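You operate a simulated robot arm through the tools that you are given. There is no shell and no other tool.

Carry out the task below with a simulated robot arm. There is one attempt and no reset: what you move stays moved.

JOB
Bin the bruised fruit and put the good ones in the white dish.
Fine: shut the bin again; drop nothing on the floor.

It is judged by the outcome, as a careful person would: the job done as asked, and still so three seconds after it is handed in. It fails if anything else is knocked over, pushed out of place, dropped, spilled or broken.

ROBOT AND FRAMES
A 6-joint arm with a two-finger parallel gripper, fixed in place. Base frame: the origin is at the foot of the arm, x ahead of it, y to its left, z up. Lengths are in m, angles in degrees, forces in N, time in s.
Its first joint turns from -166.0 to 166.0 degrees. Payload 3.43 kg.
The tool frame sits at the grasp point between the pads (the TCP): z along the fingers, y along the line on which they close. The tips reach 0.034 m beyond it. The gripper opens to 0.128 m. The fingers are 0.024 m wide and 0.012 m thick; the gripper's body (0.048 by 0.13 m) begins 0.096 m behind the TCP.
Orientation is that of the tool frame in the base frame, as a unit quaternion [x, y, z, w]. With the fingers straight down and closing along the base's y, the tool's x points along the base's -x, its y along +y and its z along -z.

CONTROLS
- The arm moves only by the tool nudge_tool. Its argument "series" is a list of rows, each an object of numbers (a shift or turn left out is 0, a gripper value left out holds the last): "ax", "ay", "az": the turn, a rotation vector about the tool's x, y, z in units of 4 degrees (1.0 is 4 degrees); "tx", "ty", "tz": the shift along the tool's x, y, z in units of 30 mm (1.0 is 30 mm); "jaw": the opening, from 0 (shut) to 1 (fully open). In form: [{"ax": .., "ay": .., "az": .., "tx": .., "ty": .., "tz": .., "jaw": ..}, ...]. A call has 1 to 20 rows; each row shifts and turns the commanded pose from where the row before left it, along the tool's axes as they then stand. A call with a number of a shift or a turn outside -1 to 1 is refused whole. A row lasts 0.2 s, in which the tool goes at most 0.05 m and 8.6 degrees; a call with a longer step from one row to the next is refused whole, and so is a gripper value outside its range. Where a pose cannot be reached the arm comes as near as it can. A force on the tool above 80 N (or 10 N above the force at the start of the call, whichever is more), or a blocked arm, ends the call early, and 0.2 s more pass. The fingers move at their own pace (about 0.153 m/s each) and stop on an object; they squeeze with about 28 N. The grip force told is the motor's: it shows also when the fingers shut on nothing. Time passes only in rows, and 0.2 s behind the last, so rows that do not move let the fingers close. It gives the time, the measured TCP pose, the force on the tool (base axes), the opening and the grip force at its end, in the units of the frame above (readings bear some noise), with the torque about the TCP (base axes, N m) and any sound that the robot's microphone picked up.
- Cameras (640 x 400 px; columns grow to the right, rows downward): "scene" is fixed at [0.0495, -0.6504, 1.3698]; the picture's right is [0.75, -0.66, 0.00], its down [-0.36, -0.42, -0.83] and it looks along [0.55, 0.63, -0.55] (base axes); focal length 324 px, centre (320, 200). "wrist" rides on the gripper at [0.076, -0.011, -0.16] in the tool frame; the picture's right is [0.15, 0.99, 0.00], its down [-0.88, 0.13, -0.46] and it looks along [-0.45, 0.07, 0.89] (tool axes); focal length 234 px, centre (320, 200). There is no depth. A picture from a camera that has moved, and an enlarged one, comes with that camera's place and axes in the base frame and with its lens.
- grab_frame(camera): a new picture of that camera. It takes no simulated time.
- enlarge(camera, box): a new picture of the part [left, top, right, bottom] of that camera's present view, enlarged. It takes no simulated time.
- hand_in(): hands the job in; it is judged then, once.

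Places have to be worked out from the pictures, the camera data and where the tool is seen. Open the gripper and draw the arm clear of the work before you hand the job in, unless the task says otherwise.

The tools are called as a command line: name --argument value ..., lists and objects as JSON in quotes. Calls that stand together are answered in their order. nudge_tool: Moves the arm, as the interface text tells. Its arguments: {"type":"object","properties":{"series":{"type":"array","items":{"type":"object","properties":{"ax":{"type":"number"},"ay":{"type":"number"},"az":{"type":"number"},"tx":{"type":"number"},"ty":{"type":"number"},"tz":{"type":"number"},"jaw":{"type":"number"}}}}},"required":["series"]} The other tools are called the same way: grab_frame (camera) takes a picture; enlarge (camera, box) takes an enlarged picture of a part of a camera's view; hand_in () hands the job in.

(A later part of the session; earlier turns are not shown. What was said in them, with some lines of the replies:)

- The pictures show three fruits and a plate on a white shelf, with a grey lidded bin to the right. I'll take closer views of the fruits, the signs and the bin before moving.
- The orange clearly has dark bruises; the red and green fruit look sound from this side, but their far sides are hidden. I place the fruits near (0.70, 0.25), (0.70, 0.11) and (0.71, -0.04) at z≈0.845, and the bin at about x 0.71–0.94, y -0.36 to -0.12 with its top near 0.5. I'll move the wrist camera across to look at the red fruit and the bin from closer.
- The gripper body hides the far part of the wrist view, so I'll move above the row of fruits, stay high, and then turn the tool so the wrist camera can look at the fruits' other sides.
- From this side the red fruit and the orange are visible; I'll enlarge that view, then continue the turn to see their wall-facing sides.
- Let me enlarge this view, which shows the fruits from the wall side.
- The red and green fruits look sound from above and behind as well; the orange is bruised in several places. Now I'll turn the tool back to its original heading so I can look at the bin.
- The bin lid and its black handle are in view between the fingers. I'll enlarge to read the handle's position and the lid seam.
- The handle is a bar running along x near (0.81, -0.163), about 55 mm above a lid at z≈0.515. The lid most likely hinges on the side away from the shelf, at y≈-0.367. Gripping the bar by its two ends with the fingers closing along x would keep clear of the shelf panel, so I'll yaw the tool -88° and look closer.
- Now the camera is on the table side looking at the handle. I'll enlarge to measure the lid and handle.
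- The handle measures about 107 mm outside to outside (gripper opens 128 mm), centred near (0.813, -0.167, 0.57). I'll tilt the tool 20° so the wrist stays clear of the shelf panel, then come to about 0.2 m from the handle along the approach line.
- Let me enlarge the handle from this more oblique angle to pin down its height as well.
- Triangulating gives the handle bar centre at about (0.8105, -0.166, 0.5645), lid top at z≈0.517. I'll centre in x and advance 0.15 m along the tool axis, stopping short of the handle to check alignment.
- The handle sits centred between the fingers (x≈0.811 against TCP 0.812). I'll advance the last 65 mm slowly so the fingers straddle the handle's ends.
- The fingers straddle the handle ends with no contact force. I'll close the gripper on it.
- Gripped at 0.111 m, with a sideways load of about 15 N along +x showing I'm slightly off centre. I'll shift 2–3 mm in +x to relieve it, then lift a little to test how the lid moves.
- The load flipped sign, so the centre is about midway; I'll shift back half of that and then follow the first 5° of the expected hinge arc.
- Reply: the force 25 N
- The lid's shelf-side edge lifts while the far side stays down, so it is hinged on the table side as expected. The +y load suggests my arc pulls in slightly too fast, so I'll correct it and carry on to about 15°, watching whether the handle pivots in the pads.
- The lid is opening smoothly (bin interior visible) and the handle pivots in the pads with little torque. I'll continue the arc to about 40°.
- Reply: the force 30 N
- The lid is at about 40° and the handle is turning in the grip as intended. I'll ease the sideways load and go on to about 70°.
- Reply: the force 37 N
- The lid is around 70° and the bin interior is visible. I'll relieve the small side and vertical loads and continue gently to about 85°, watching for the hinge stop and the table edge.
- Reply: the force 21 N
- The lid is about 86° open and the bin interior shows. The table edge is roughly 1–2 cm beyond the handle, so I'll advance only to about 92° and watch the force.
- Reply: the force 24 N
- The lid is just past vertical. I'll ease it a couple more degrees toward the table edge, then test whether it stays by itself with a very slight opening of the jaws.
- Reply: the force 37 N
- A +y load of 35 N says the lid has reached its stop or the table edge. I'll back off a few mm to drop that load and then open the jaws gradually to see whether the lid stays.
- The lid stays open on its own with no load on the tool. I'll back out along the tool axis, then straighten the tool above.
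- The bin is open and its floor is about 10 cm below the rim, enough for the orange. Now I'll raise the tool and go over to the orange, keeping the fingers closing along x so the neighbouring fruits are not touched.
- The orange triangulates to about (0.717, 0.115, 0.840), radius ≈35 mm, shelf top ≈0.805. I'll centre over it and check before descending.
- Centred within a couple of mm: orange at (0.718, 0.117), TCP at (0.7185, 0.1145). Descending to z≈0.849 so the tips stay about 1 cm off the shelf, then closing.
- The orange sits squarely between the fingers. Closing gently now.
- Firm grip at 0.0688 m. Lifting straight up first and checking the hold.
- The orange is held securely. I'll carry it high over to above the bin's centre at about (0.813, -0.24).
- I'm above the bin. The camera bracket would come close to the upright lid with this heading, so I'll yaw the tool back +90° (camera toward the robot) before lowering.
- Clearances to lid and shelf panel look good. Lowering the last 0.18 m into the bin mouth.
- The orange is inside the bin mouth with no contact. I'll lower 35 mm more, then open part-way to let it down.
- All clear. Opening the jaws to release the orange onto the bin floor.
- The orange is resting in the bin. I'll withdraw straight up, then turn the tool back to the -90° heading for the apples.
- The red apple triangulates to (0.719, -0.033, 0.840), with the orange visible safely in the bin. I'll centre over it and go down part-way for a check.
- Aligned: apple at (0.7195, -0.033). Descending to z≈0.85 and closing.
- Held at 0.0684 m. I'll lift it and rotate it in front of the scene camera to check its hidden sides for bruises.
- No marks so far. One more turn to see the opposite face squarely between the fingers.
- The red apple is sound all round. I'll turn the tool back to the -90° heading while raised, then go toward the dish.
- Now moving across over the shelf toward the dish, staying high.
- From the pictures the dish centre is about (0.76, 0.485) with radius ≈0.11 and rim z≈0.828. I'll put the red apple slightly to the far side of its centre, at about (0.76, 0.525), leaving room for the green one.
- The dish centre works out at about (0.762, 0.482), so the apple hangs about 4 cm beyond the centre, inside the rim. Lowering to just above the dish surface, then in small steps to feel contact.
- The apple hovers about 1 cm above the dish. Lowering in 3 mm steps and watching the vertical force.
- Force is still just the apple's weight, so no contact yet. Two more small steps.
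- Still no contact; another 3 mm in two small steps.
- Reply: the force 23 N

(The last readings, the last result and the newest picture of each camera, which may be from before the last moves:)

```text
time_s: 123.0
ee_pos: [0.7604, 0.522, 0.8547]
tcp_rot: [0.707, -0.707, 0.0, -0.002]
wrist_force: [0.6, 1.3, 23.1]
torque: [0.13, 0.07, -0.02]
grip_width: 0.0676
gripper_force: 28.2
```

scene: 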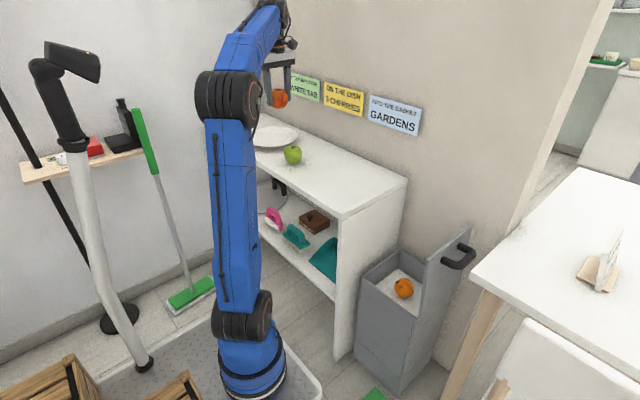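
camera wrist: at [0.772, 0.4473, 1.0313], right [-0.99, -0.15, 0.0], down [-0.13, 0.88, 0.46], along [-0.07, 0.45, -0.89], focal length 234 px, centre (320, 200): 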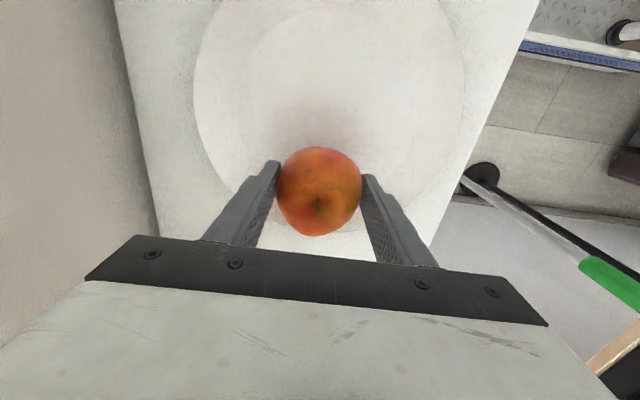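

Contact (23 N upward), so the apple is on the dish. I'll ease up about 1 mm and open the jaws gently.

nudge_tool --series '[{"tz": -0.04}, {"jaw": 0.56}, {"jaw": 0.62}, {"jaw": 0.68}, {"jaw": 0.72}, {}, {}]'

grab_frame --camera "wrist"

enlarge --camera "scene" --box '[250, 100, 330, 160]'

```text
time_s: 124.6
ee_pos: [0.7604, 0.5223, 0.8557]
tcp_rot: [0.707, -0.707, -0.001, -0.001]
wrist_force: [0.1, 0.1, -0.9]
torque: [0.0, -0.01, -0.02]
grip_width: 0.0923
gripper_force: 0.2
```

```text
taken
camera wrist: at [0.772, 0.4465, 1.0137], right [-0.99, -0.15, 0.0], down [-0.13, 0.88, 0.46], along [-0.07, 0.45, -0.89], focal length 234 px, centre (320, 200)
```

wrist: 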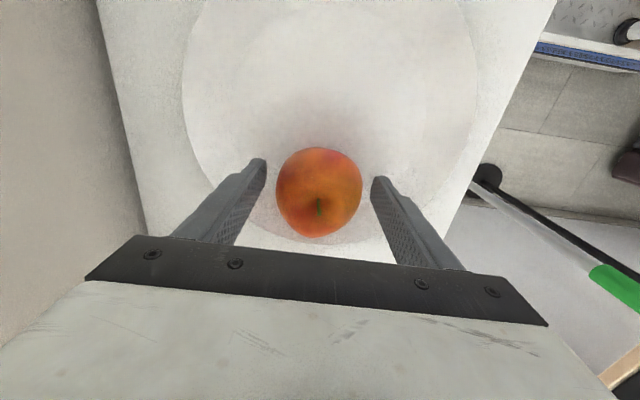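

```text
6.67 times, centred on (290, 130) of scene
camera zoom: at [0.0495, -0.6504, 1.3698], right [0.75, -0.66, 0.0], down [-0.36, -0.42, -0.83], along [0.55, 0.63, -0.55], focal length 2163 px, centre (520, 667)
```

zoom: 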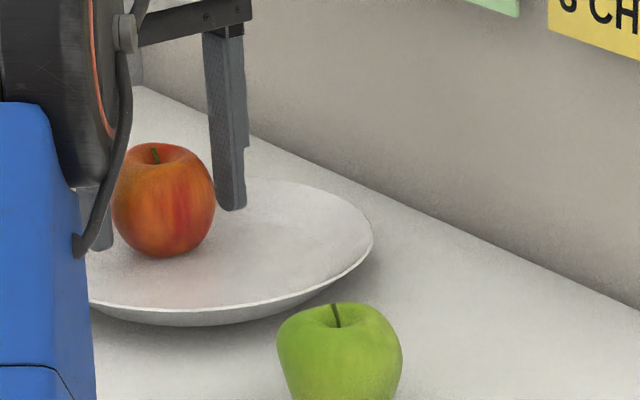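

The red apple stands still on the dish. I'll rise straight up and then go over to the green apple.

nudge_tool --series '[{"tz": -0.4}, {"tz": -0.8}, {"tz": -1}, {"tz": -1}, {"tz": -1}, {"tz": -1, "jaw": 1.0}, {"tx": 1, "ty": 0.2}, {"tx": 1, "ty": 0.2}, {"tx": 1, "ty": 0.2}, {"tx": 1, "ty": 0.2}, {"tx": 1, "ty": 0.2}, {"tx": 1, "ty": 0.2}, {"tx": 1, "ty": 0.2}, {"tx": 1, "ty": 0.2}, {"tx": 1, "ty": 0.2}, {"tx": 1, "ty": 0.2}, {}]'

grab_frame --camera "wrist"

grab_frame --camera "scene"

```text
time_s: 128.2
ee_pos: [0.7018, 0.2221, 1.0098]
tcp_rot: [0.707, -0.707, 0.0, -0.002]
wrist_force: [-0.3, 0.0, 0.6]
torque: [0.0, 0.02, 0.02]
grip_width: 0.1279
gripper_force: 0.0
```

```text
taken
camera wrist: at [0.7129, 0.1455, 1.1689], right [-0.99, -0.15, 0.0], down [-0.13, 0.88, 0.46], along [-0.07, 0.45, -0.89], focal length 234 px, centre (320, 200)
```

wrist: 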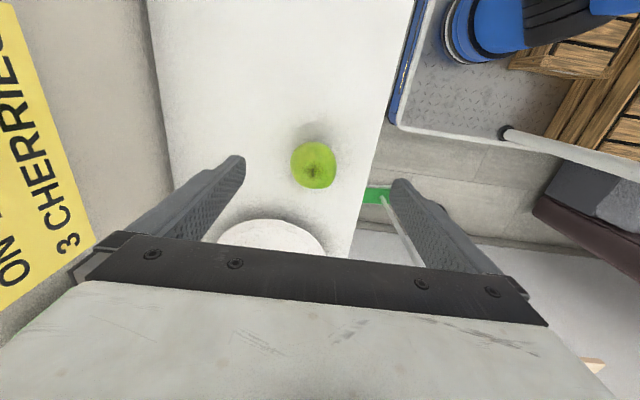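

```text
taken
```

scene: 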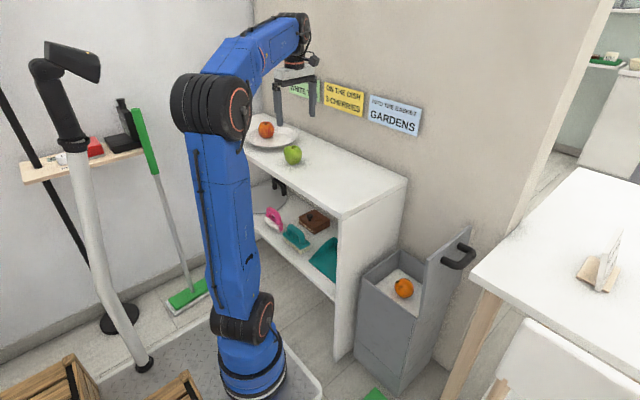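

The green apple reads (0.705, 0.255). I'll centre over it and go part-way down to confirm.

nudge_tool --series '[{"tx": -0.6, "ty": -0.1}, {"tx": -0.5}, {"tz": 1}, {"tz": 1}, {"tz": 0.5}, {}]'

grab_frame --camera "wrist"

```text
time_s: 129.6
ee_pos: [0.7027, 0.256, 0.934]
tcp_rot: [0.708, -0.707, 0.0, -0.001]
wrist_force: [0.2, 0.1, -0.5]
torque: [0.02, -0.02, 0.03]
grip_width: 0.1281
gripper_force: 0.0
```

```text
taken
camera wrist: at [0.7141, 0.1792, 1.0928], right [-0.99, -0.15, 0.0], down [-0.13, 0.88, 0.46], along [-0.07, 0.45, -0.89], focal length 234 px, centre (320, 200)
```

wrist: 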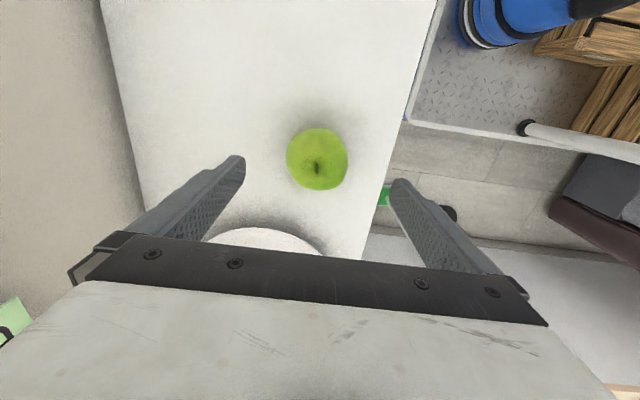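

Confirmed at (0.705, 0.255). Descending to z≈0.851 and closing.

nudge_tool --series '[{"tz": 1, "ty": -0.08}, {"tz": 0.8}, {"tz": 0.6}, {"tz": 0.37}, {}, {"jaw": 0.7}, {"jaw": 0.6}, {"jaw": 0.5}, {"jaw": 0.4}, {}]'

grab_frame --camera "wrist"

```text
time_s: 131.8
ee_pos: [0.7057, 0.2537, 0.8527]
tcp_rot: [-0.706, 0.708, 0.0, 0.001]
wrist_force: [0.1, 0.1, -0.6]
torque: [0.0, -0.01, 0.02]
grip_width: 0.0686
gripper_force: 28.1
```

```text
taken
camera wrist: at [0.7179, 0.1792, 1.0117], right [-0.99, -0.15, 0.0], down [-0.13, 0.88, 0.46], along [-0.07, 0.45, -0.89], focal length 234 px, centre (320, 200)
```

wrist: 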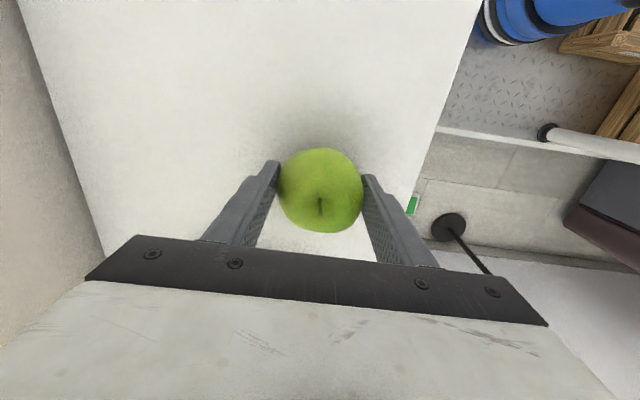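

Held at 0.0686 m. Lifting and turning it in front of the scene camera to check its hidden sides too.

nudge_tool --series '[{"tz": -0.5}, {"tz": -0.8}, {"tz": -1}, {"tz": -1}, {"tz": -1}, {"tz": -1}, {"tz": -1}, {"az": 1}, {"az": 1}, {"az": 1}, {"az": 1}, {"az": 1}, {"az": 1}, {"az": 1}, {"az": 1}, {"az": 1}, {"az": 1}, {"az": 1}, {"az": 1}, {"az": 1}]'

enlarge --camera "scene" --box '[240, 40, 360, 140]'

nudge_tool --series '[{"az": 1}, {"az": 1}, {"az": 1}, {"az": 1}, {"az": 1}, {"az": 1}, {"az": 1}, {"az": 1}, {"az": 1}, {"az": 1}, {"az": 1}, {"az": 1}, {"az": 1}, {"az": 1}, {"az": 1}, {"az": 1}, {"az": 1}, {"az": 1}, {"az": 1}, {"az": 1}]'

enlarge --camera "scene" --box '[240, 40, 360, 140]'

nudge_tool --series '[{"az": 1}, {"az": 1}, {"az": 1}, {"az": 1}, {"az": 1}, {"az": 1}, {"az": 1}, {"az": 1}, {"az": 1}, {"az": 1}, {"az": 1}, {"az": 1}, {"az": 1}, {"az": 1}, {"az": 1}, {"az": 1}, {"az": 1}, {"az": 1}, {"az": 1}, {"az": 1}]'

enlarge --camera "scene" --box '[240, 40, 360, 140]'

```text
time_s: 136.0
ee_pos: [0.705, 0.2548, 1.0416]
tcp_rot: [-0.326, 0.946, 0.001, 0.0]
wrist_force: [0.0, -0.8, -1.5]
torque: [0.0, 0.01, 0.05]
grip_width: 0.0686
gripper_force: 27.8
```

```text
4.00 times, centred on (300, 90) of scene
camera zoom: at [0.0495, -0.6504, 1.3698], right [0.75, -0.66, 0.0], down [-0.36, -0.42, -0.83], along [0.55, 0.63, -0.55], focal length 1298 px, centre (400, 640)
```

zoom: 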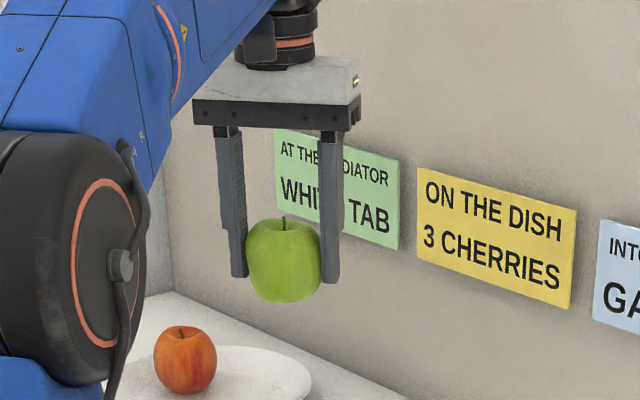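

```text
time_s: 140.2
ee_pos: [0.7056, 0.2531, 1.0413]
tcp_rot: [0.358, 0.934, 0.0, 0.001]
wrist_force: [0.3, 0.0, -1.6]
torque: [0.02, -0.02, -0.03]
grip_width: 0.0686
gripper_force: 28.2
```

```text
4.00 times, centred on (300, 90) of scene
camera zoom: at [0.0495, -0.6504, 1.3698], right [0.75, -0.66, 0.0], down [-0.36, -0.42, -0.83], along [0.55, 0.63, -0.55], focal length 1298 px, centre (400, 640)
```

zoom: 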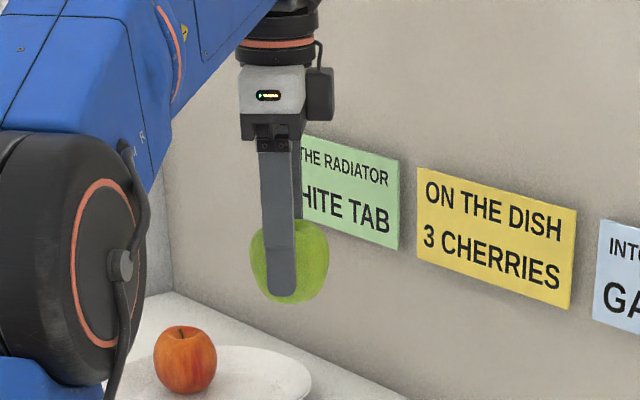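

```text
time_s: 144.4
ee_pos: [0.7064, 0.2555, 1.0402]
tcp_rot: [0.874, 0.485, 0.0, 0.0]
wrist_force: [1.1, 0.3, -1.4]
torque: [0.02, 0.0, -0.02]
grip_width: 0.0685
gripper_force: 28.0
```

```text
4.00 times, centred on (300, 90) of scene
camera zoom: at [0.0495, -0.6504, 1.3698], right [0.75, -0.66, 0.0], down [-0.36, -0.42, -0.83], along [0.55, 0.63, -0.55], focal length 1298 px, centre (400, 640)
```

zoom: 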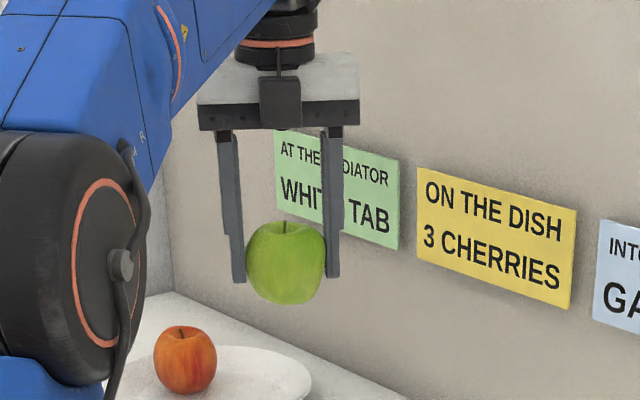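

The green apple is sound as well, so it belongs in the dish. Turning back to the -90° heading.

nudge_tool --series '[{"az": -1}, {"az": -1}, {"az": -1}, {"az": -1}, {"az": -1}, {"az": -1}, {"az": -1}, {"az": -1}, {"az": -1}, {"az": -1}, {"az": -1}, {"az": -1}, {"az": -1}, {"az": -1}, {"az": -1}, {"az": -1}, {"az": -1}, {"az": -1}, {"az": -1}, {"az": -1}]'

nudge_tool --series '[{"az": -1}, {"az": -1}, {"az": -1}, {"az": -1}, {"az": -1}, {"az": -1}, {"az": -1}, {"az": -1}, {"az": -1}, {"az": -1}, {"az": -1}, {"az": -1}, {"az": -1}, {"az": -1}, {"az": -1}, {"az": -1}, {"az": -1}, {"az": -1}, {"az": -1}, {"az": -1}]'

nudge_tool --series '[{"az": -1}, {"az": -1}, {"az": -1}, {"az": -1}, {"az": -1}, {"az": -1}, {"az": -1}, {"az": -1}, {"az": -1}, {"az": -1}, {"az": -1}, {"az": -1}, {"az": -1}, {"tx": -1, "ty": -0.3}, {"tx": -1, "ty": -0.3}, {"tx": -1, "ty": -0.3}, {"tx": -1, "ty": -0.3}, {}]'

grab_frame --camera "wrist"

enlarge --camera "scene" --box '[230, 50, 350, 170]'

```text
time_s: 148.6
ee_pos: [0.7066, 0.2547, 1.0403]
tcp_rot: [0.357, 0.934, 0.001, 0.001]
wrist_force: [0.6, 0.1, -1.4]
torque: [-0.02, -0.04, -0.03]
grip_width: 0.0687
gripper_force: 28.1
```

```text
time_s: 152.8
ee_pos: [0.7058, 0.254, 1.0415]
tcp_rot: [-0.326, 0.945, 0.0, 0.001]
wrist_force: [0.1, 0.1, -1.5]
torque: [0.02, -0.01, -0.01]
grip_width: 0.0688
gripper_force: 27.8
```

```text
time_s: 156.6
ee_pos: [0.739, 0.3761, 1.0399]
tcp_rot: [0.707, -0.707, -0.001, -0.002]
wrist_force: [-0.3, -0.5, -2.0]
torque: [-0.01, -0.04, 0.02]
grip_width: 0.0686
gripper_force: 28.2
```

```text
taken
camera wrist: at [0.7512, 0.301, 1.1997], right [-0.99, -0.15, 0.0], down [-0.13, 0.88, 0.46], along [-0.07, 0.45, -0.89], focal length 234 px, centre (320, 200)
```

wrist: 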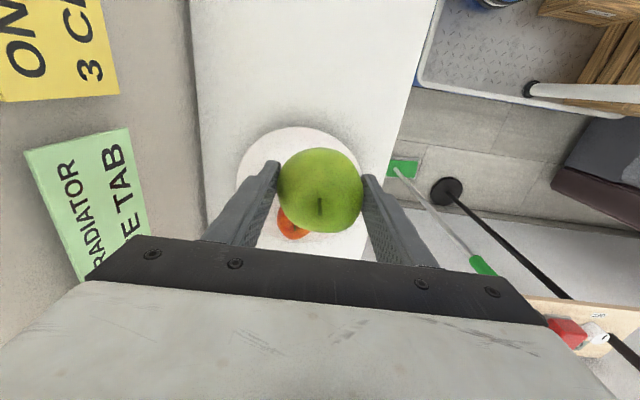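

```text
3.33 times, centred on (290, 110) of scene
camera zoom: at [0.0495, -0.6504, 1.3698], right [0.75, -0.66, 0.0], down [-0.36, -0.42, -0.83], along [0.55, 0.63, -0.55], focal length 1082 px, centre (420, 500)
```

zoom: 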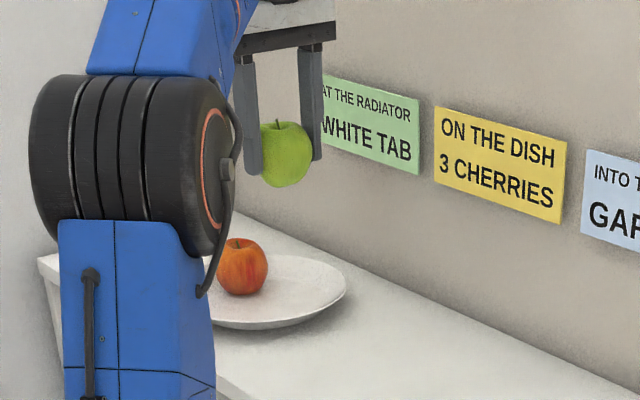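

The red apple is steady at (0.76, 0.522). I'll bring the green one over (0.762, 0.437), leaving a gap of about 1 cm, and lower to just above the dish.

nudge_tool --series '[{"tx": -0.68, "ty": -0.26}, {"tx": -0.68, "ty": -0.26}, {"tx": -0.67, "ty": -0.25}, {"tz": 0.8}, {"tz": 0.9}, {"tz": 0.9}, {"tz": 0.9}, {"tz": 0.8}, {"tz": 0.6}, {"tz": 0.5}, {}]'

grab_frame --camera "wrist"

enlarge --camera "scene" --box '[240, 80, 340, 170]'

```text
time_s: 159.0
ee_pos: [0.7669, 0.4356, 0.8789]
tcp_rot: [0.707, -0.707, 0.0, -0.002]
wrist_force: [-0.9, -0.5, -1.5]
torque: [0.01, 0.0, 0.0]
grip_width: 0.0686
gripper_force: 28.1
```

```text
taken
camera wrist: at [0.778, 0.3604, 1.0381], right [-0.99, -0.15, 0.0], down [-0.13, 0.88, 0.46], along [-0.07, 0.45, -0.89], focal length 234 px, centre (320, 200)
```

wrist: 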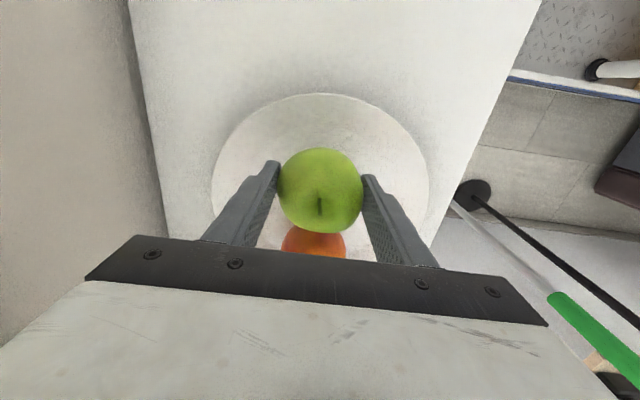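

```text
4.44 times, centred on (290, 125) of scene
camera zoom: at [0.0495, -0.6504, 1.3698], right [0.75, -0.66, 0.0], down [-0.36, -0.42, -0.83], along [0.55, 0.63, -0.55], focal length 1442 px, centre (453, 533)
```

zoom: 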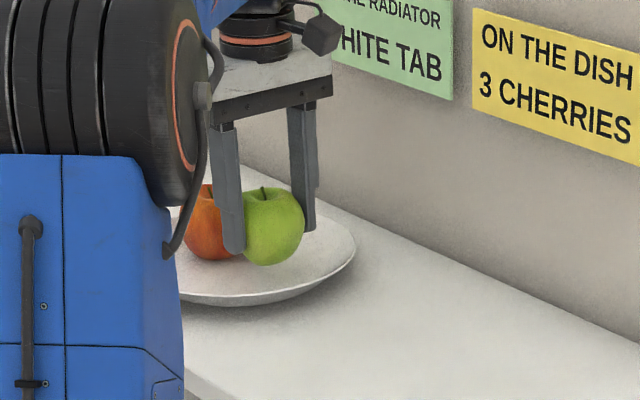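

The green apple is over the dish, clear of the red one. Lowering in small steps to feel contact.

nudge_tool --series '[{"tz": 0.2}, {"tz": 0.15}, {"tz": 0.1}, {"tz": 0.08}, {}]'

```text
time_s: 160.2
ee_pos: [0.7676, 0.4362, 0.864]
tcp_rot: [0.707, -0.707, 0.0, -0.001]
wrist_force: [-0.7, 0.7, -1.9]
torque: [0.0, 0.0, -0.04]
grip_width: 0.0683
gripper_force: 28.4
```

No contact yet; continuing down in about 1.5 mm steps.

nudge_tool --series '[{"tz": 0.06}, {"tz": 0.06}, {"tz": 0.04}, {}]'

```text
time_s: 161.2
ee_pos: [0.7652, 0.4366, 0.8586]
tcp_rot: [-0.707, 0.707, -0.001, 0.001]
wrist_force: [1.3, -0.1, 3.2]
torque: [0.01, -0.07, -0.03]
grip_width: 0.0688
gripper_force: 27.4
```

The vertical force rose by about 5 N, so the apple is just touching the dish. Opening the jaws gently.

nudge_tool --series '[{"jaw": 0.56}, {"jaw": 0.62}, {"jaw": 0.68}, {"jaw": 0.72}, {}, {}]'

grab_frame --camera "wrist"

enlarge --camera "scene" --box '[240, 80, 340, 170]'

```text
time_s: 162.6
ee_pos: [0.7644, 0.4358, 0.8594]
tcp_rot: [0.707, -0.707, 0.0, -0.002]
wrist_force: [-0.2, 0.4, -0.4]
torque: [0.0, -0.01, 0.03]
grip_width: 0.0922
gripper_force: 0.1
```

```text
taken
camera wrist: at [0.7769, 0.3605, 1.0176], right [-0.99, -0.15, 0.0], down [-0.13, 0.88, 0.46], along [-0.07, 0.45, -0.89], focal length 234 px, centre (320, 200)
```

wrist: 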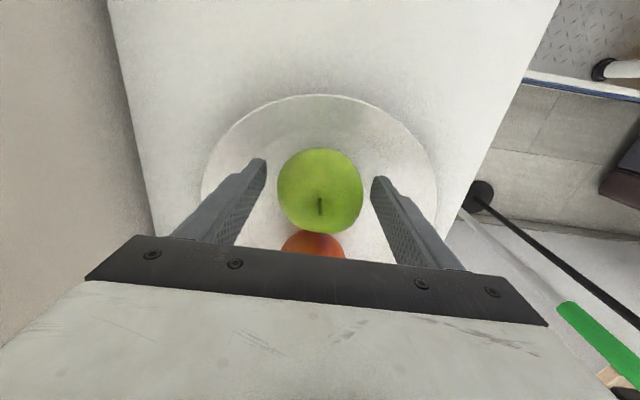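

```text
4.44 times, centred on (290, 125) of scene
camera zoom: at [0.0495, -0.6504, 1.3698], right [0.75, -0.66, 0.0], down [-0.36, -0.42, -0.83], along [0.55, 0.63, -0.55], focal length 1442 px, centre (453, 533)
```

zoom: 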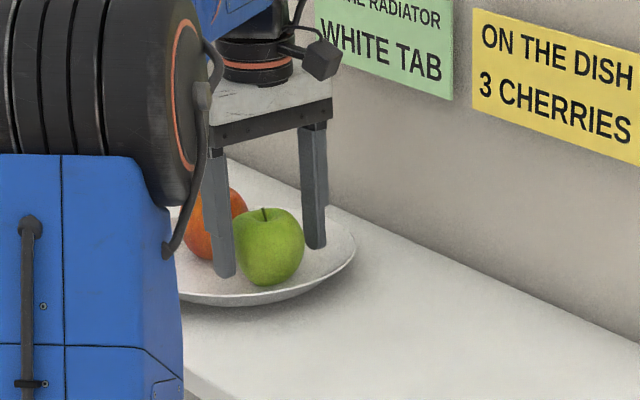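

Both good apples rest in the dish. Rising straight up before heading back to close the bin.

nudge_tool --series '[{"tz": -0.4}, {"tz": -0.8}, {"tz": -1}, {"tz": -1}, {"tz": -1}, {"tz": -1}, {"tz": -0.5, "jaw": 1.0}, {}]'

enlarge --camera "scene" --box '[230, 60, 350, 170]'

nudge_tool --series '[{"tx": 0.6}, {"tx": 1}, {"tx": 1}, {"tx": 1}, {"tx": 1}, {"tx": 1}, {"tx": 1}, {"tx": 1}, {"tx": 1}, {"tx": 1}, {"tx": 1}, {"tx": 1}, {"tx": 1}, {"tx": 1}, {"tx": 1}, {"tx": 1}, {"tx": 1}, {"tx": 1}, {"tx": 1}, {"tx": 1}]'

grab_frame --camera "scene"

```text
time_s: 164.4
ee_pos: [0.7666, 0.4347, 1.0303]
tcp_rot: [-0.707, 0.707, -0.001, 0.002]
wrist_force: [0.2, 0.1, -1.0]
torque: [0.0, 0.0, 0.01]
grip_width: 0.128
gripper_force: 0.2
```

```text
3.64 times, centred on (290, 115) of scene
camera zoom: at [0.0495, -0.6504, 1.3698], right [0.75, -0.66, 0.0], down [-0.36, -0.42, -0.83], along [0.55, 0.63, -0.55], focal length 1180 px, centre (429, 509)
```

zoom: 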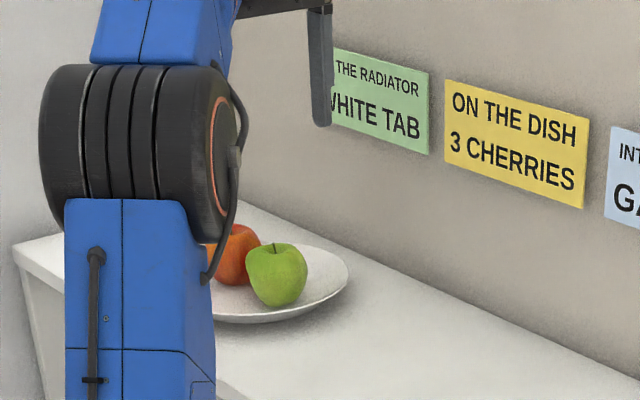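

```text
time_s: 168.6
ee_pos: [0.7658, -0.1514, 1.0283]
tcp_rot: [0.708, -0.706, 0.0, -0.001]
wrist_force: [1.1, -0.2, -1.1]
torque: [0.0, -0.03, 0.0]
grip_width: 0.128
gripper_force: 0.1
```

```text
taken
```

scene: 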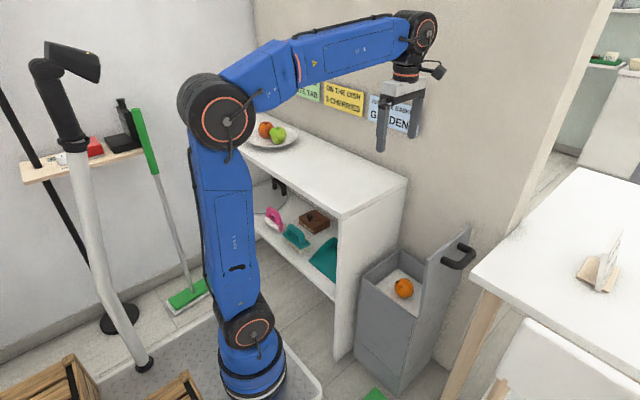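

Now to the lid handle: moving to above and beyond it at about (0.81, -0.481), then tilting 20° as before.

nudge_tool --series '[{"tx": 1, "ty": -0.14}, {"tx": 1, "ty": -0.14}, {"tx": 1, "ty": -0.14}, {"tx": 1, "ty": -0.14}, {"tx": 1, "ty": -0.14}, {"tx": 1, "ty": -0.14}, {"tx": 1, "ty": -0.14}, {"tx": 1, "ty": -0.14}, {"tx": 1, "ty": -0.14}, {"tx": 1, "ty": -0.14}, {"tx": 1, "ty": -0.1}, {"tz": 1}, {"tz": 1}, {"tz": 1}, {}]'

nudge_tool --series '[{"ay": -1}, {"ay": -1}, {"ay": -1}, {"ay": -1}, {"ay": -1}, {}]'

grab_frame --camera "wrist"

grab_frame --camera "scene"

```text
time_s: 171.8
ee_pos: [0.8105, -0.4836, 0.9355]
tcp_rot: [-0.707, 0.707, 0.0, 0.002]
wrist_force: [0.4, -0.2, 0.2]
torque: [0.01, 0.0, -0.04]
grip_width: 0.128
gripper_force: 0.0
```

```text
time_s: 173.2
ee_pos: [0.8113, -0.4821, 0.9384]
tcp_rot: [0.697, -0.696, -0.122, -0.124]
wrist_force: [0.0, -0.3, -0.1]
torque: [0.01, -0.03, 0.01]
grip_width: 0.1278
gripper_force: 0.0
```

```text
taken
camera wrist: at [0.8224, -0.6085, 1.0614], right [-0.99, -0.14, -0.05], down [-0.13, 0.67, 0.73], along [-0.07, 0.73, -0.68], focal length 234 px, centre (320, 200)
```

wrist: 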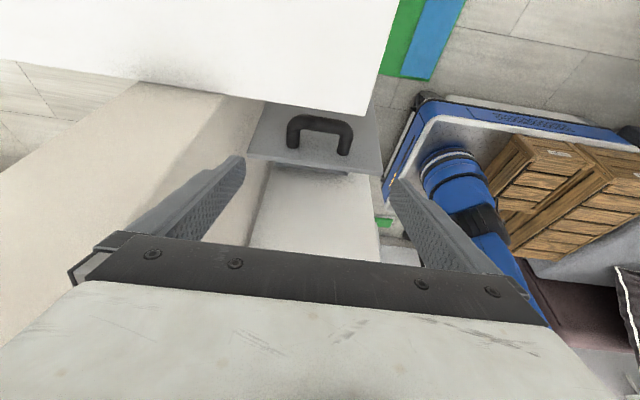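

```text
taken
```

scene: 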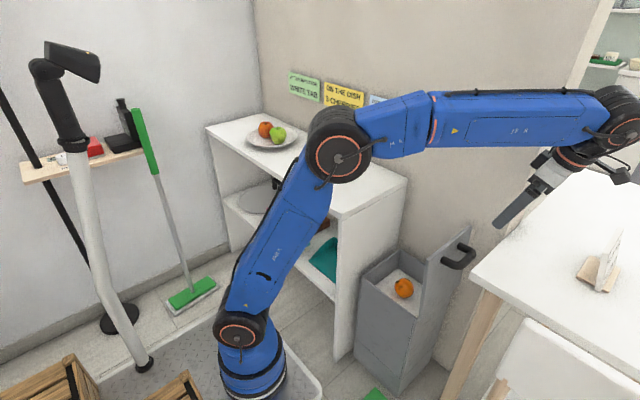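

I'll enlarge the handle to check that the lid is where I left it.

enlarge --camera "wrist" --box '[240, 80, 400, 190]'

enlarge --camera "scene" --box '[350, 200, 510, 320]'

```text
3.64 times, centred on (320, 135) of wrist
camera zoom: at [0.8224, -0.6085, 1.0614], right [-0.99, -0.14, -0.05], down [-0.13, 0.67, 0.73], along [-0.07, 0.73, -0.68], focal length 852 px, centre (320, 436)
```

zoom: 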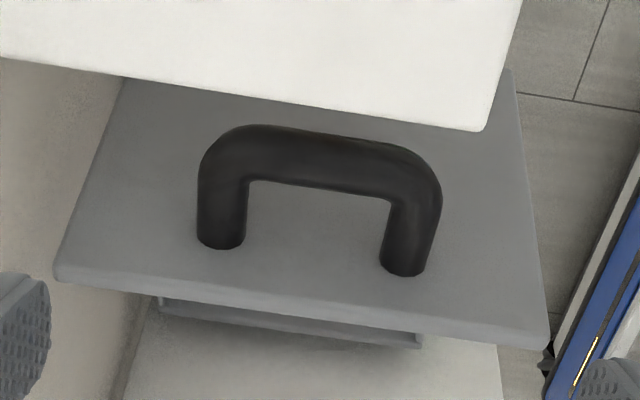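

```text
3.33 times, centred on (430, 260) of scene
camera zoom: at [0.0495, -0.6504, 1.3698], right [0.75, -0.66, 0.0], down [-0.36, -0.42, -0.83], along [0.55, 0.63, -0.55], focal length 1082 px, centre (-47, 0)
```

zoom: 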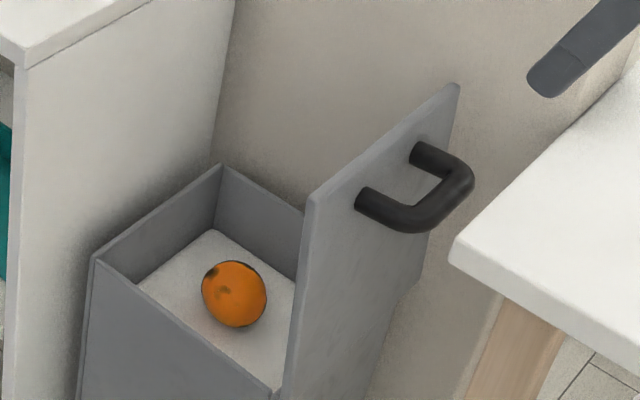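

The lid and handle are unchanged. I'll retrace my withdrawal path to the release pose (0.811, -0.419, 0.730), stopping part-way to check alignment.

nudge_tool --series '[{"tx": 0.4}, {"tz": 1}, {"tz": 1}, {"tz": 1}, {"tz": 1}, {"tz": 0.9}, {}]'

grab_frame --camera "wrist"

enlarge --camera "scene" --box '[370, 160, 530, 320]'

```text
time_s: 174.8
ee_pos: [0.8122, -0.4413, 0.7946]
tcp_rot: [0.697, -0.696, -0.123, -0.124]
wrist_force: [0.3, 0.8, 0.9]
torque: [0.01, 0.0, 0.0]
grip_width: 0.1281
gripper_force: 0.0
```

```text
taken
camera wrist: at [0.8241, -0.5671, 0.9181], right [-0.99, -0.14, -0.05], down [-0.13, 0.67, 0.73], along [-0.07, 0.73, -0.68], focal length 234 px, centre (320, 200)
```

wrist: 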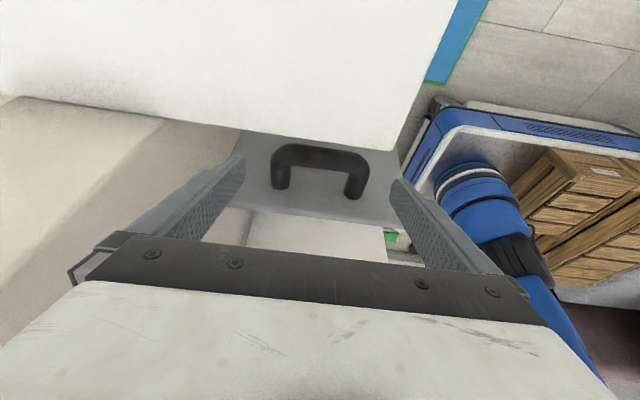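

```text
2.50 times, centred on (450, 240) of scene
camera zoom: at [0.0495, -0.6504, 1.3698], right [0.75, -0.66, 0.0], down [-0.36, -0.42, -0.83], along [0.55, 0.63, -0.55], focal length 811 px, centre (-5, 100)
```

zoom: 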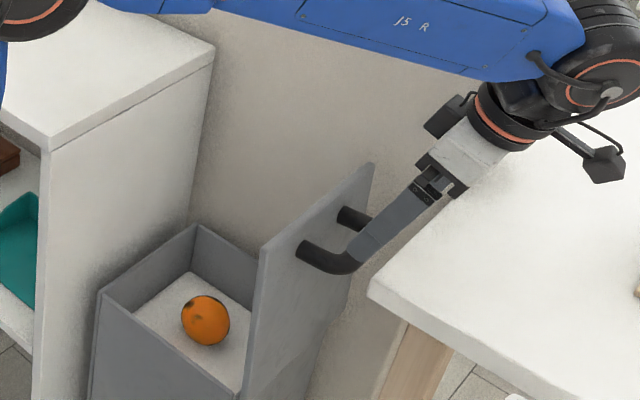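

Handle is centred between the fingers. Advancing the remaining 68 mm slowly.

nudge_tool --series '[{"tz": 0.5, "ty": 0.03}, {"tz": 0.5, "tx": 0.03}, {"tz": 0.5}, {"tz": 0.4}, {"tz": 0.36}, {}]'

grab_frame --camera "wrist"

```text
time_s: 176.2
ee_pos: [0.8101, -0.4197, 0.7315]
tcp_rot: [0.697, -0.695, -0.123, -0.124]
wrist_force: [-0.2, 0.0, -0.1]
torque: [0.01, -0.04, 0.01]
grip_width: 0.1278
gripper_force: 0.1
```

```text
taken
camera wrist: at [0.8221, -0.5465, 0.8552], right [-0.99, -0.14, -0.05], down [-0.13, 0.67, 0.73], along [-0.07, 0.73, -0.68], focal length 234 px, centre (320, 200)
```

wrist: 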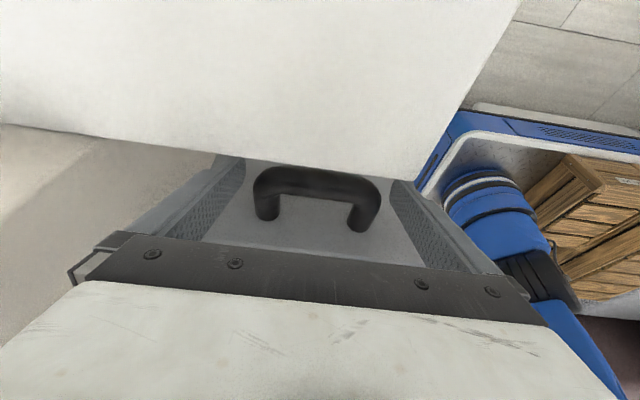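

Same relation as when I let go. Closing on the handle now.

nudge_tool --series '[{"jaw": 0.8}, {"jaw": 0.6}, {"jaw": 0.4}, {}]'

```text
time_s: 177.2
ee_pos: [0.8096, -0.4197, 0.7317]
tcp_rot: [0.697, -0.696, -0.123, -0.123]
wrist_force: [-5.5, 1.5, -4.5]
torque: [0.03, 0.02, 0.41]
grip_width: 0.1111
gripper_force: 45.1
```

Gripped at 0.111 m again. I'll bring the lid back along the same arc, first to about 75°.

nudge_tool --series '[{"tz": 0.058, "tx": -0.232}, {"tz": 0.058, "tx": -0.233}, {"tz": 0.069, "tx": -0.287}, {"tz": 0.069, "tx": -0.287}, {"tz": 0.088, "tx": -0.282}, {"tz": 0.089, "tx": -0.282}, {"tz": 0.114, "tx": -0.274}, {"tz": 0.114, "tx": -0.275}, {}]'

enlarge --camera "scene" --box '[340, 140, 540, 340]'

```text
time_s: 179.2
ee_pos: [0.8099, -0.3537, 0.735]
tcp_rot: [0.697, -0.696, -0.123, -0.124]
wrist_force: [-9.9, -9.7, -24.3]
torque: [-1.45, -0.49, 0.1]
grip_width: 0.111
gripper_force: 45.5
```

```text
2.00 times, centred on (440, 240) of scene
camera zoom: at [0.0495, -0.6504, 1.3698], right [0.75, -0.66, 0.0], down [-0.36, -0.42, -0.83], along [0.55, 0.63, -0.55], focal length 649 px, centre (80, 120)
```

zoom: 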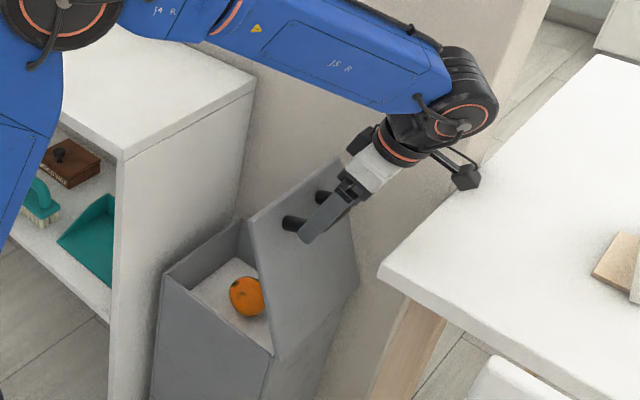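

The lid follows; the -24 N vertical load says my arc is about 2 mm high, so I'll lower it slightly and continue to about 40°.

nudge_tool --series '[{"tz": 0.168, "tx": -0.276}, {"tz": 0.168, "tx": -0.276}, {"tz": 0.156, "tx": -0.25}, {"tz": 0.157, "tx": -0.25}, {"tz": 0.175, "tx": -0.238}, {"tz": 0.175, "tx": -0.238}, {"tz": 0.195, "tx": -0.22}, {"tz": 0.196, "tx": -0.22}, {"tz": 0.213, "tx": -0.204}, {"tz": 0.213, "tx": -0.205}, {"tz": 0.229, "tx": -0.182}, {"tz": 0.23, "tx": -0.183}, {"tz": 0.247, "tx": -0.162}, {"tz": 0.247, "tx": -0.162}, {}]'

enlarge --camera "scene" --box '[340, 140, 540, 340]'

grab_frame --camera "wrist"

```text
time_s: 182.4
ee_pos: [0.8101, -0.2389, 0.6891]
tcp_rot: [0.697, -0.696, -0.122, -0.123]
wrist_force: [-4.2, -9.0, -0.4]
torque: [-1.53, -0.43, 0.07]
grip_width: 0.1109
gripper_force: 45.5
```

```text
2.00 times, centred on (440, 240) of scene
camera zoom: at [0.0495, -0.6504, 1.3698], right [0.75, -0.66, 0.0], down [-0.36, -0.42, -0.83], along [0.55, 0.63, -0.55], focal length 649 px, centre (80, 120)
```

zoom: 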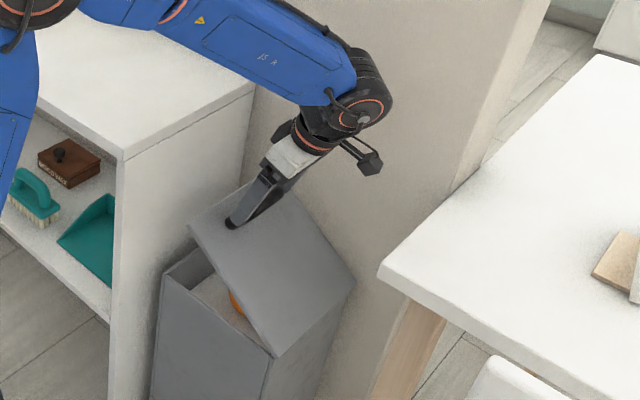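

```text
taken
camera wrist: at [0.8217, -0.3647, 0.8128], right [-0.99, -0.14, -0.05], down [-0.13, 0.67, 0.73], along [-0.07, 0.73, -0.68], focal length 234 px, centre (320, 200)
```

wrist: 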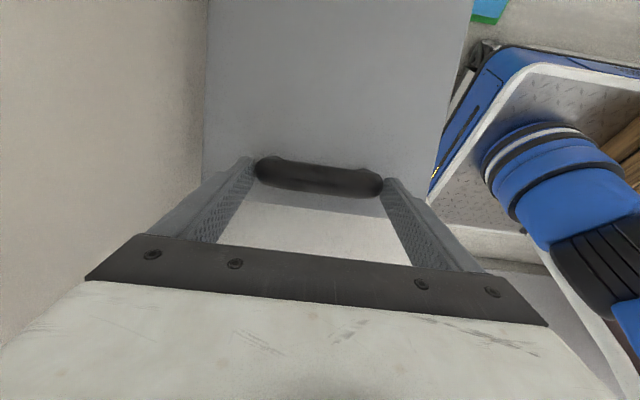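

Loads are low and the lid is at about 40°. Continuing down to about 10°.

nudge_tool --series '[{"tz": 0.272, "tx": -0.135}, {"tz": 0.273, "tx": -0.135}, {"tz": 0.272, "tx": -0.115}, {"tz": 0.273, "tx": -0.116}, {"tz": 0.28, "tx": -0.091}, {"tz": 0.28, "tx": -0.092}, {"tz": 0.288, "tx": -0.065}, {"tz": 0.288, "tx": -0.066}, {"tz": 0.294, "tx": -0.042}, {"tz": 0.294, "tx": -0.042}, {"tz": 0.294, "tx": -0.015}, {"tz": 0.295, "tx": -0.015}, {}]'

enlarge --camera "scene" --box '[340, 180, 500, 340]'

```text
time_s: 185.2
ee_pos: [0.8096, -0.1763, 0.6041]
tcp_rot: [0.697, -0.696, -0.123, -0.124]
wrist_force: [-28.1, -16.4, -0.8]
torque: [-1.39, 0.96, 0.62]
grip_width: 0.111
gripper_force: 45.7
```

```text
2.50 times, centred on (420, 260) of scene
camera zoom: at [0.0495, -0.6504, 1.3698], right [0.75, -0.66, 0.0], down [-0.36, -0.42, -0.83], along [0.55, 0.63, -0.55], focal length 811 px, centre (70, 50)
```

zoom: 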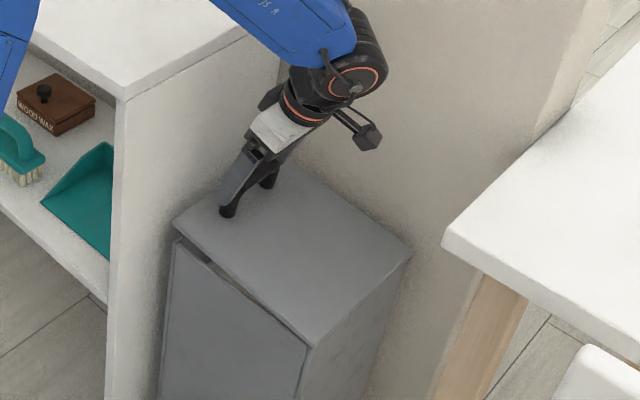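

About 8° remains. I'll relieve the side load and lower the rest in small steps, watching for the lid seating.

nudge_tool --series '[{"tz": 0.2, "tx": 0.05, "ty": 0.03}, {"tz": 0.2, "tx": 0.03}, {"tz": 0.2, "tx": 0.03}, {"tz": 0.2, "tx": 0.03}, {"tz": 0.15, "tx": 0.03}, {}]'

enlarge --camera "scene" --box '[340, 200, 480, 320]'

```text
time_s: 186.6
ee_pos: [0.8085, -0.1701, 0.5761]
tcp_rot: [0.697, -0.695, -0.122, -0.125]
wrist_force: [7.7, 20.6, 31.9]
torque: [0.81, -0.32, 0.03]
grip_width: 0.1111
gripper_force: 45.0
```

```text
3.33 times, centred on (410, 260) of scene
camera zoom: at [0.0495, -0.6504, 1.3698], right [0.75, -0.66, 0.0], down [-0.36, -0.42, -0.83], along [0.55, 0.63, -0.55], focal length 1082 px, centre (20, 0)
```

zoom: 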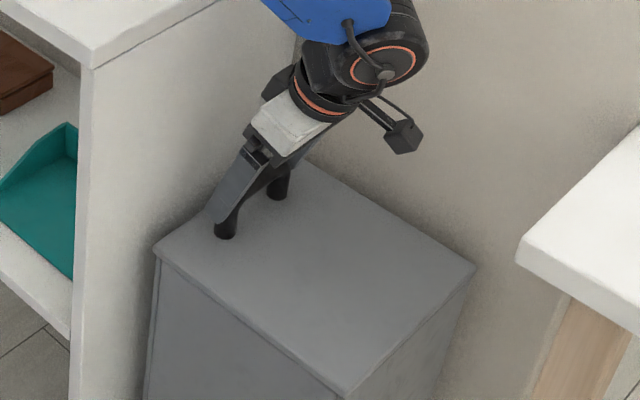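

The lid has seated: +32 N upward and the seam looks closed. I'll ease the pressure slightly and open the jaws.

nudge_tool --series '[{"tz": -0.03}, {"jaw": 0.88}, {"jaw": 0.92}, {"jaw": 1.0}, {}, {}]'

enlarge --camera "scene" --box '[340, 200, 480, 320]'

grab_frame --camera "wrist"

```text
time_s: 188.0
ee_pos: [0.8095, -0.1719, 0.5754]
tcp_rot: [0.697, -0.695, -0.124, -0.124]
wrist_force: [0.5, -0.6, -0.2]
torque: [0.01, -0.05, 0.02]
grip_width: 0.128
gripper_force: 0.0
```

```text
3.33 times, centred on (410, 260) of scene
camera zoom: at [0.0495, -0.6504, 1.3698], right [0.75, -0.66, 0.0], down [-0.36, -0.42, -0.83], along [0.55, 0.63, -0.55], focal length 1082 px, centre (20, 0)
```

zoom: 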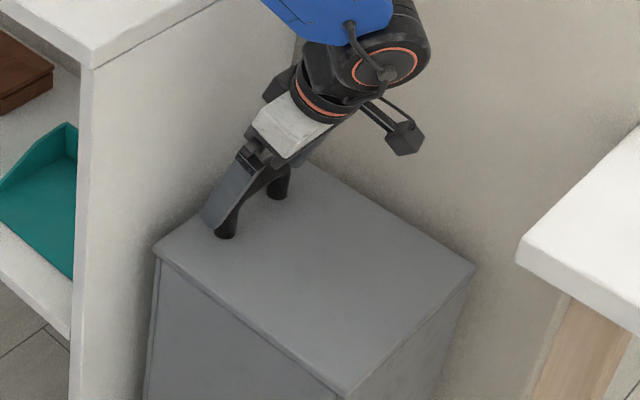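

```text
taken
camera wrist: at [0.8208, -0.2976, 0.6993], right [-0.99, -0.14, -0.05], down [-0.13, 0.67, 0.73], along [-0.07, 0.73, -0.68], focal length 234 px, centre (320, 200)
```

wrist: 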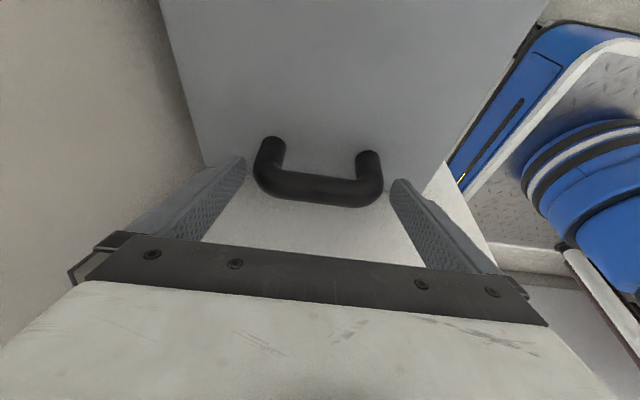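

The lid is shut and the tool carries no load. Backing out along the tool axis.

nudge_tool --series '[{"tz": -0.3}, {"tz": -0.5}, {"tz": -0.8}, {"tz": -1}, {"tz": -1}, {"tz": -1}, {"tz": -1}, {"tz": -1}, {"tz": -1}, {"tz": -1}, {"tz": -1}, {"tz": -1}, {}]'

grab_frame --camera "scene"

enlarge --camera "scene" --box '[345, 230, 465, 310]'

```text
time_s: 190.8
ee_pos: [0.8083, -0.2787, 0.8753]
tcp_rot: [-0.696, 0.696, 0.123, 0.124]
wrist_force: [0.2, -0.3, 0.2]
torque: [-0.01, 0.04, 0.03]
grip_width: 0.128
gripper_force: 0.0
```

```text
taken
```

scene: 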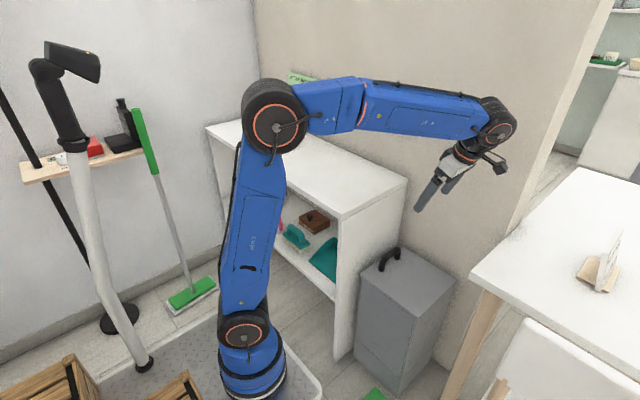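

```text
5.00 times, centred on (405, 270) of scene
camera zoom: at [0.0495, -0.6504, 1.3698], right [0.75, -0.66, 0.0], down [-0.36, -0.42, -0.83], along [0.55, 0.63, -0.55], focal length 1622 px, centre (-105, -150)
```

zoom: 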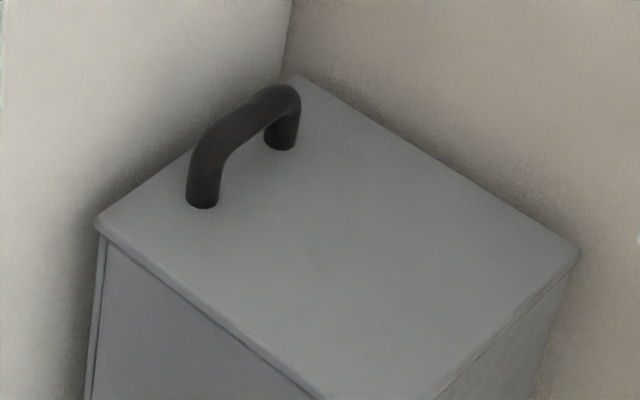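

The closed bin looks identical to the starting picture. Now I'll straighten the tool, rise and draw the arm back clear of the work.

nudge_tool --series '[{"ay": 1}, {"ay": 1}, {"ay": 1}, {"ay": 1}, {"ay": 1}, {"tz": -1}, {"tz": -1}, {"tz": -1}, {"tz": -1}, {"tz": -1}, {"tz": -1}, {"tz": -1}, {"tz": -1}]'

nudge_tool --series '[{"tx": -0.97, "ty": 0.66}, {"tx": -0.97, "ty": 0.66}, {"tx": -0.97, "ty": 0.66}, {"tx": -0.97, "ty": 0.66}, {"tx": -0.97, "ty": 0.66}, {"tx": -0.97, "ty": 0.66}, {"tx": -0.97, "ty": 0.66}, {"tx": -0.97, "ty": 0.66}, {"tx": -0.97, "ty": 0.66}, {"tx": -0.97, "ty": 0.66}, {"tx": -0.97, "ty": 0.66}, {"tx": -0.97, "ty": 0.66}, {"tx": -0.97, "ty": 0.66}, {"tx": -0.97, "ty": 0.66}, {"tx": -0.97, "ty": 0.66}, {"tx": -0.97, "ty": 0.66}, {}]'

grab_frame --camera "scene"

enlarge --camera "scene" --box '[230, 100, 350, 190]'

grab_frame --camera "wrist"

```text
time_s: 193.6
ee_pos: [0.8095, -0.2808, 1.1134]
tcp_rot: [-0.707, 0.707, 0.0, 0.002]
wrist_force: [0.9, 0.5, 0.4]
torque: [0.01, 0.02, 0.02]
grip_width: 0.1279
gripper_force: 0.0
```

```text
time_s: 197.2
ee_pos: [0.4919, 0.1828, 1.1145]
tcp_rot: [-0.707, 0.707, -0.001, 0.001]
wrist_force: [0.3, 0.9, 0.2]
torque: [0.0, 0.01, 0.04]
grip_width: 0.1281
gripper_force: 0.1
```

```text
taken
```

scene: 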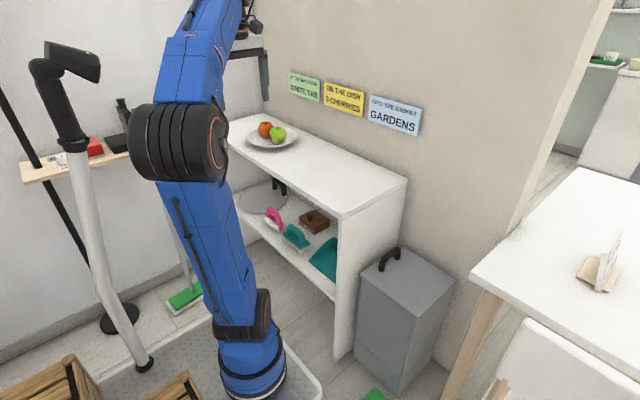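

```text
4.44 times, centred on (290, 145) of scene
camera zoom: at [0.0495, -0.6504, 1.3698], right [0.75, -0.66, 0.0], down [-0.36, -0.42, -0.83], along [0.55, 0.63, -0.55], focal length 1442 px, centre (453, 444)
```

zoom: 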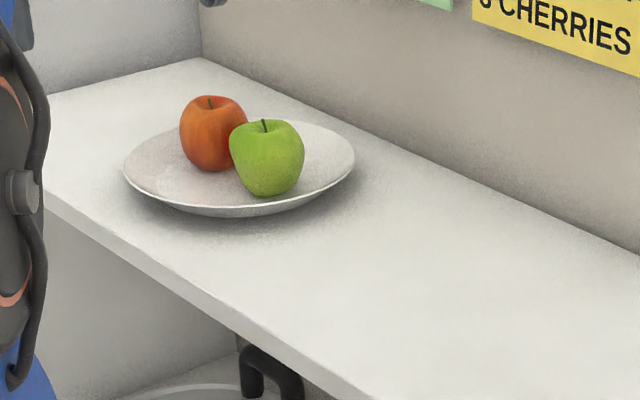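

```text
taken
camera wrist: at [0.5032, 0.1072, 1.2744], right [-0.99, -0.15, 0.0], down [-0.13, 0.88, 0.46], along [-0.07, 0.45, -0.89], focal length 234 px, centre (320, 200)
```

wrist: 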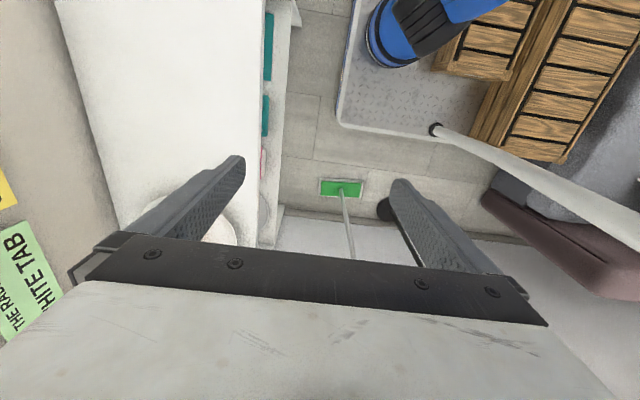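

The last pictures show both sound apples sitting still in the white dish. The bin is shut with the bruised orange inside, nothing else has moved, and the gripper is open and clear of the work. I'm handing the job in.

hand_in

```text
The job is handed in.
```

The bruised orange is in the bin and the two good apples, one red and one green, are in the white dish. The bin is shut again, nothing fell on the floor, and nothing else was disturbed.

I turned both apples in front of the camera and found no bruises on their sides or tops. I didn't get a direct look at their undersides. The job has been handed in, with the gripper open and the arm drawn back.
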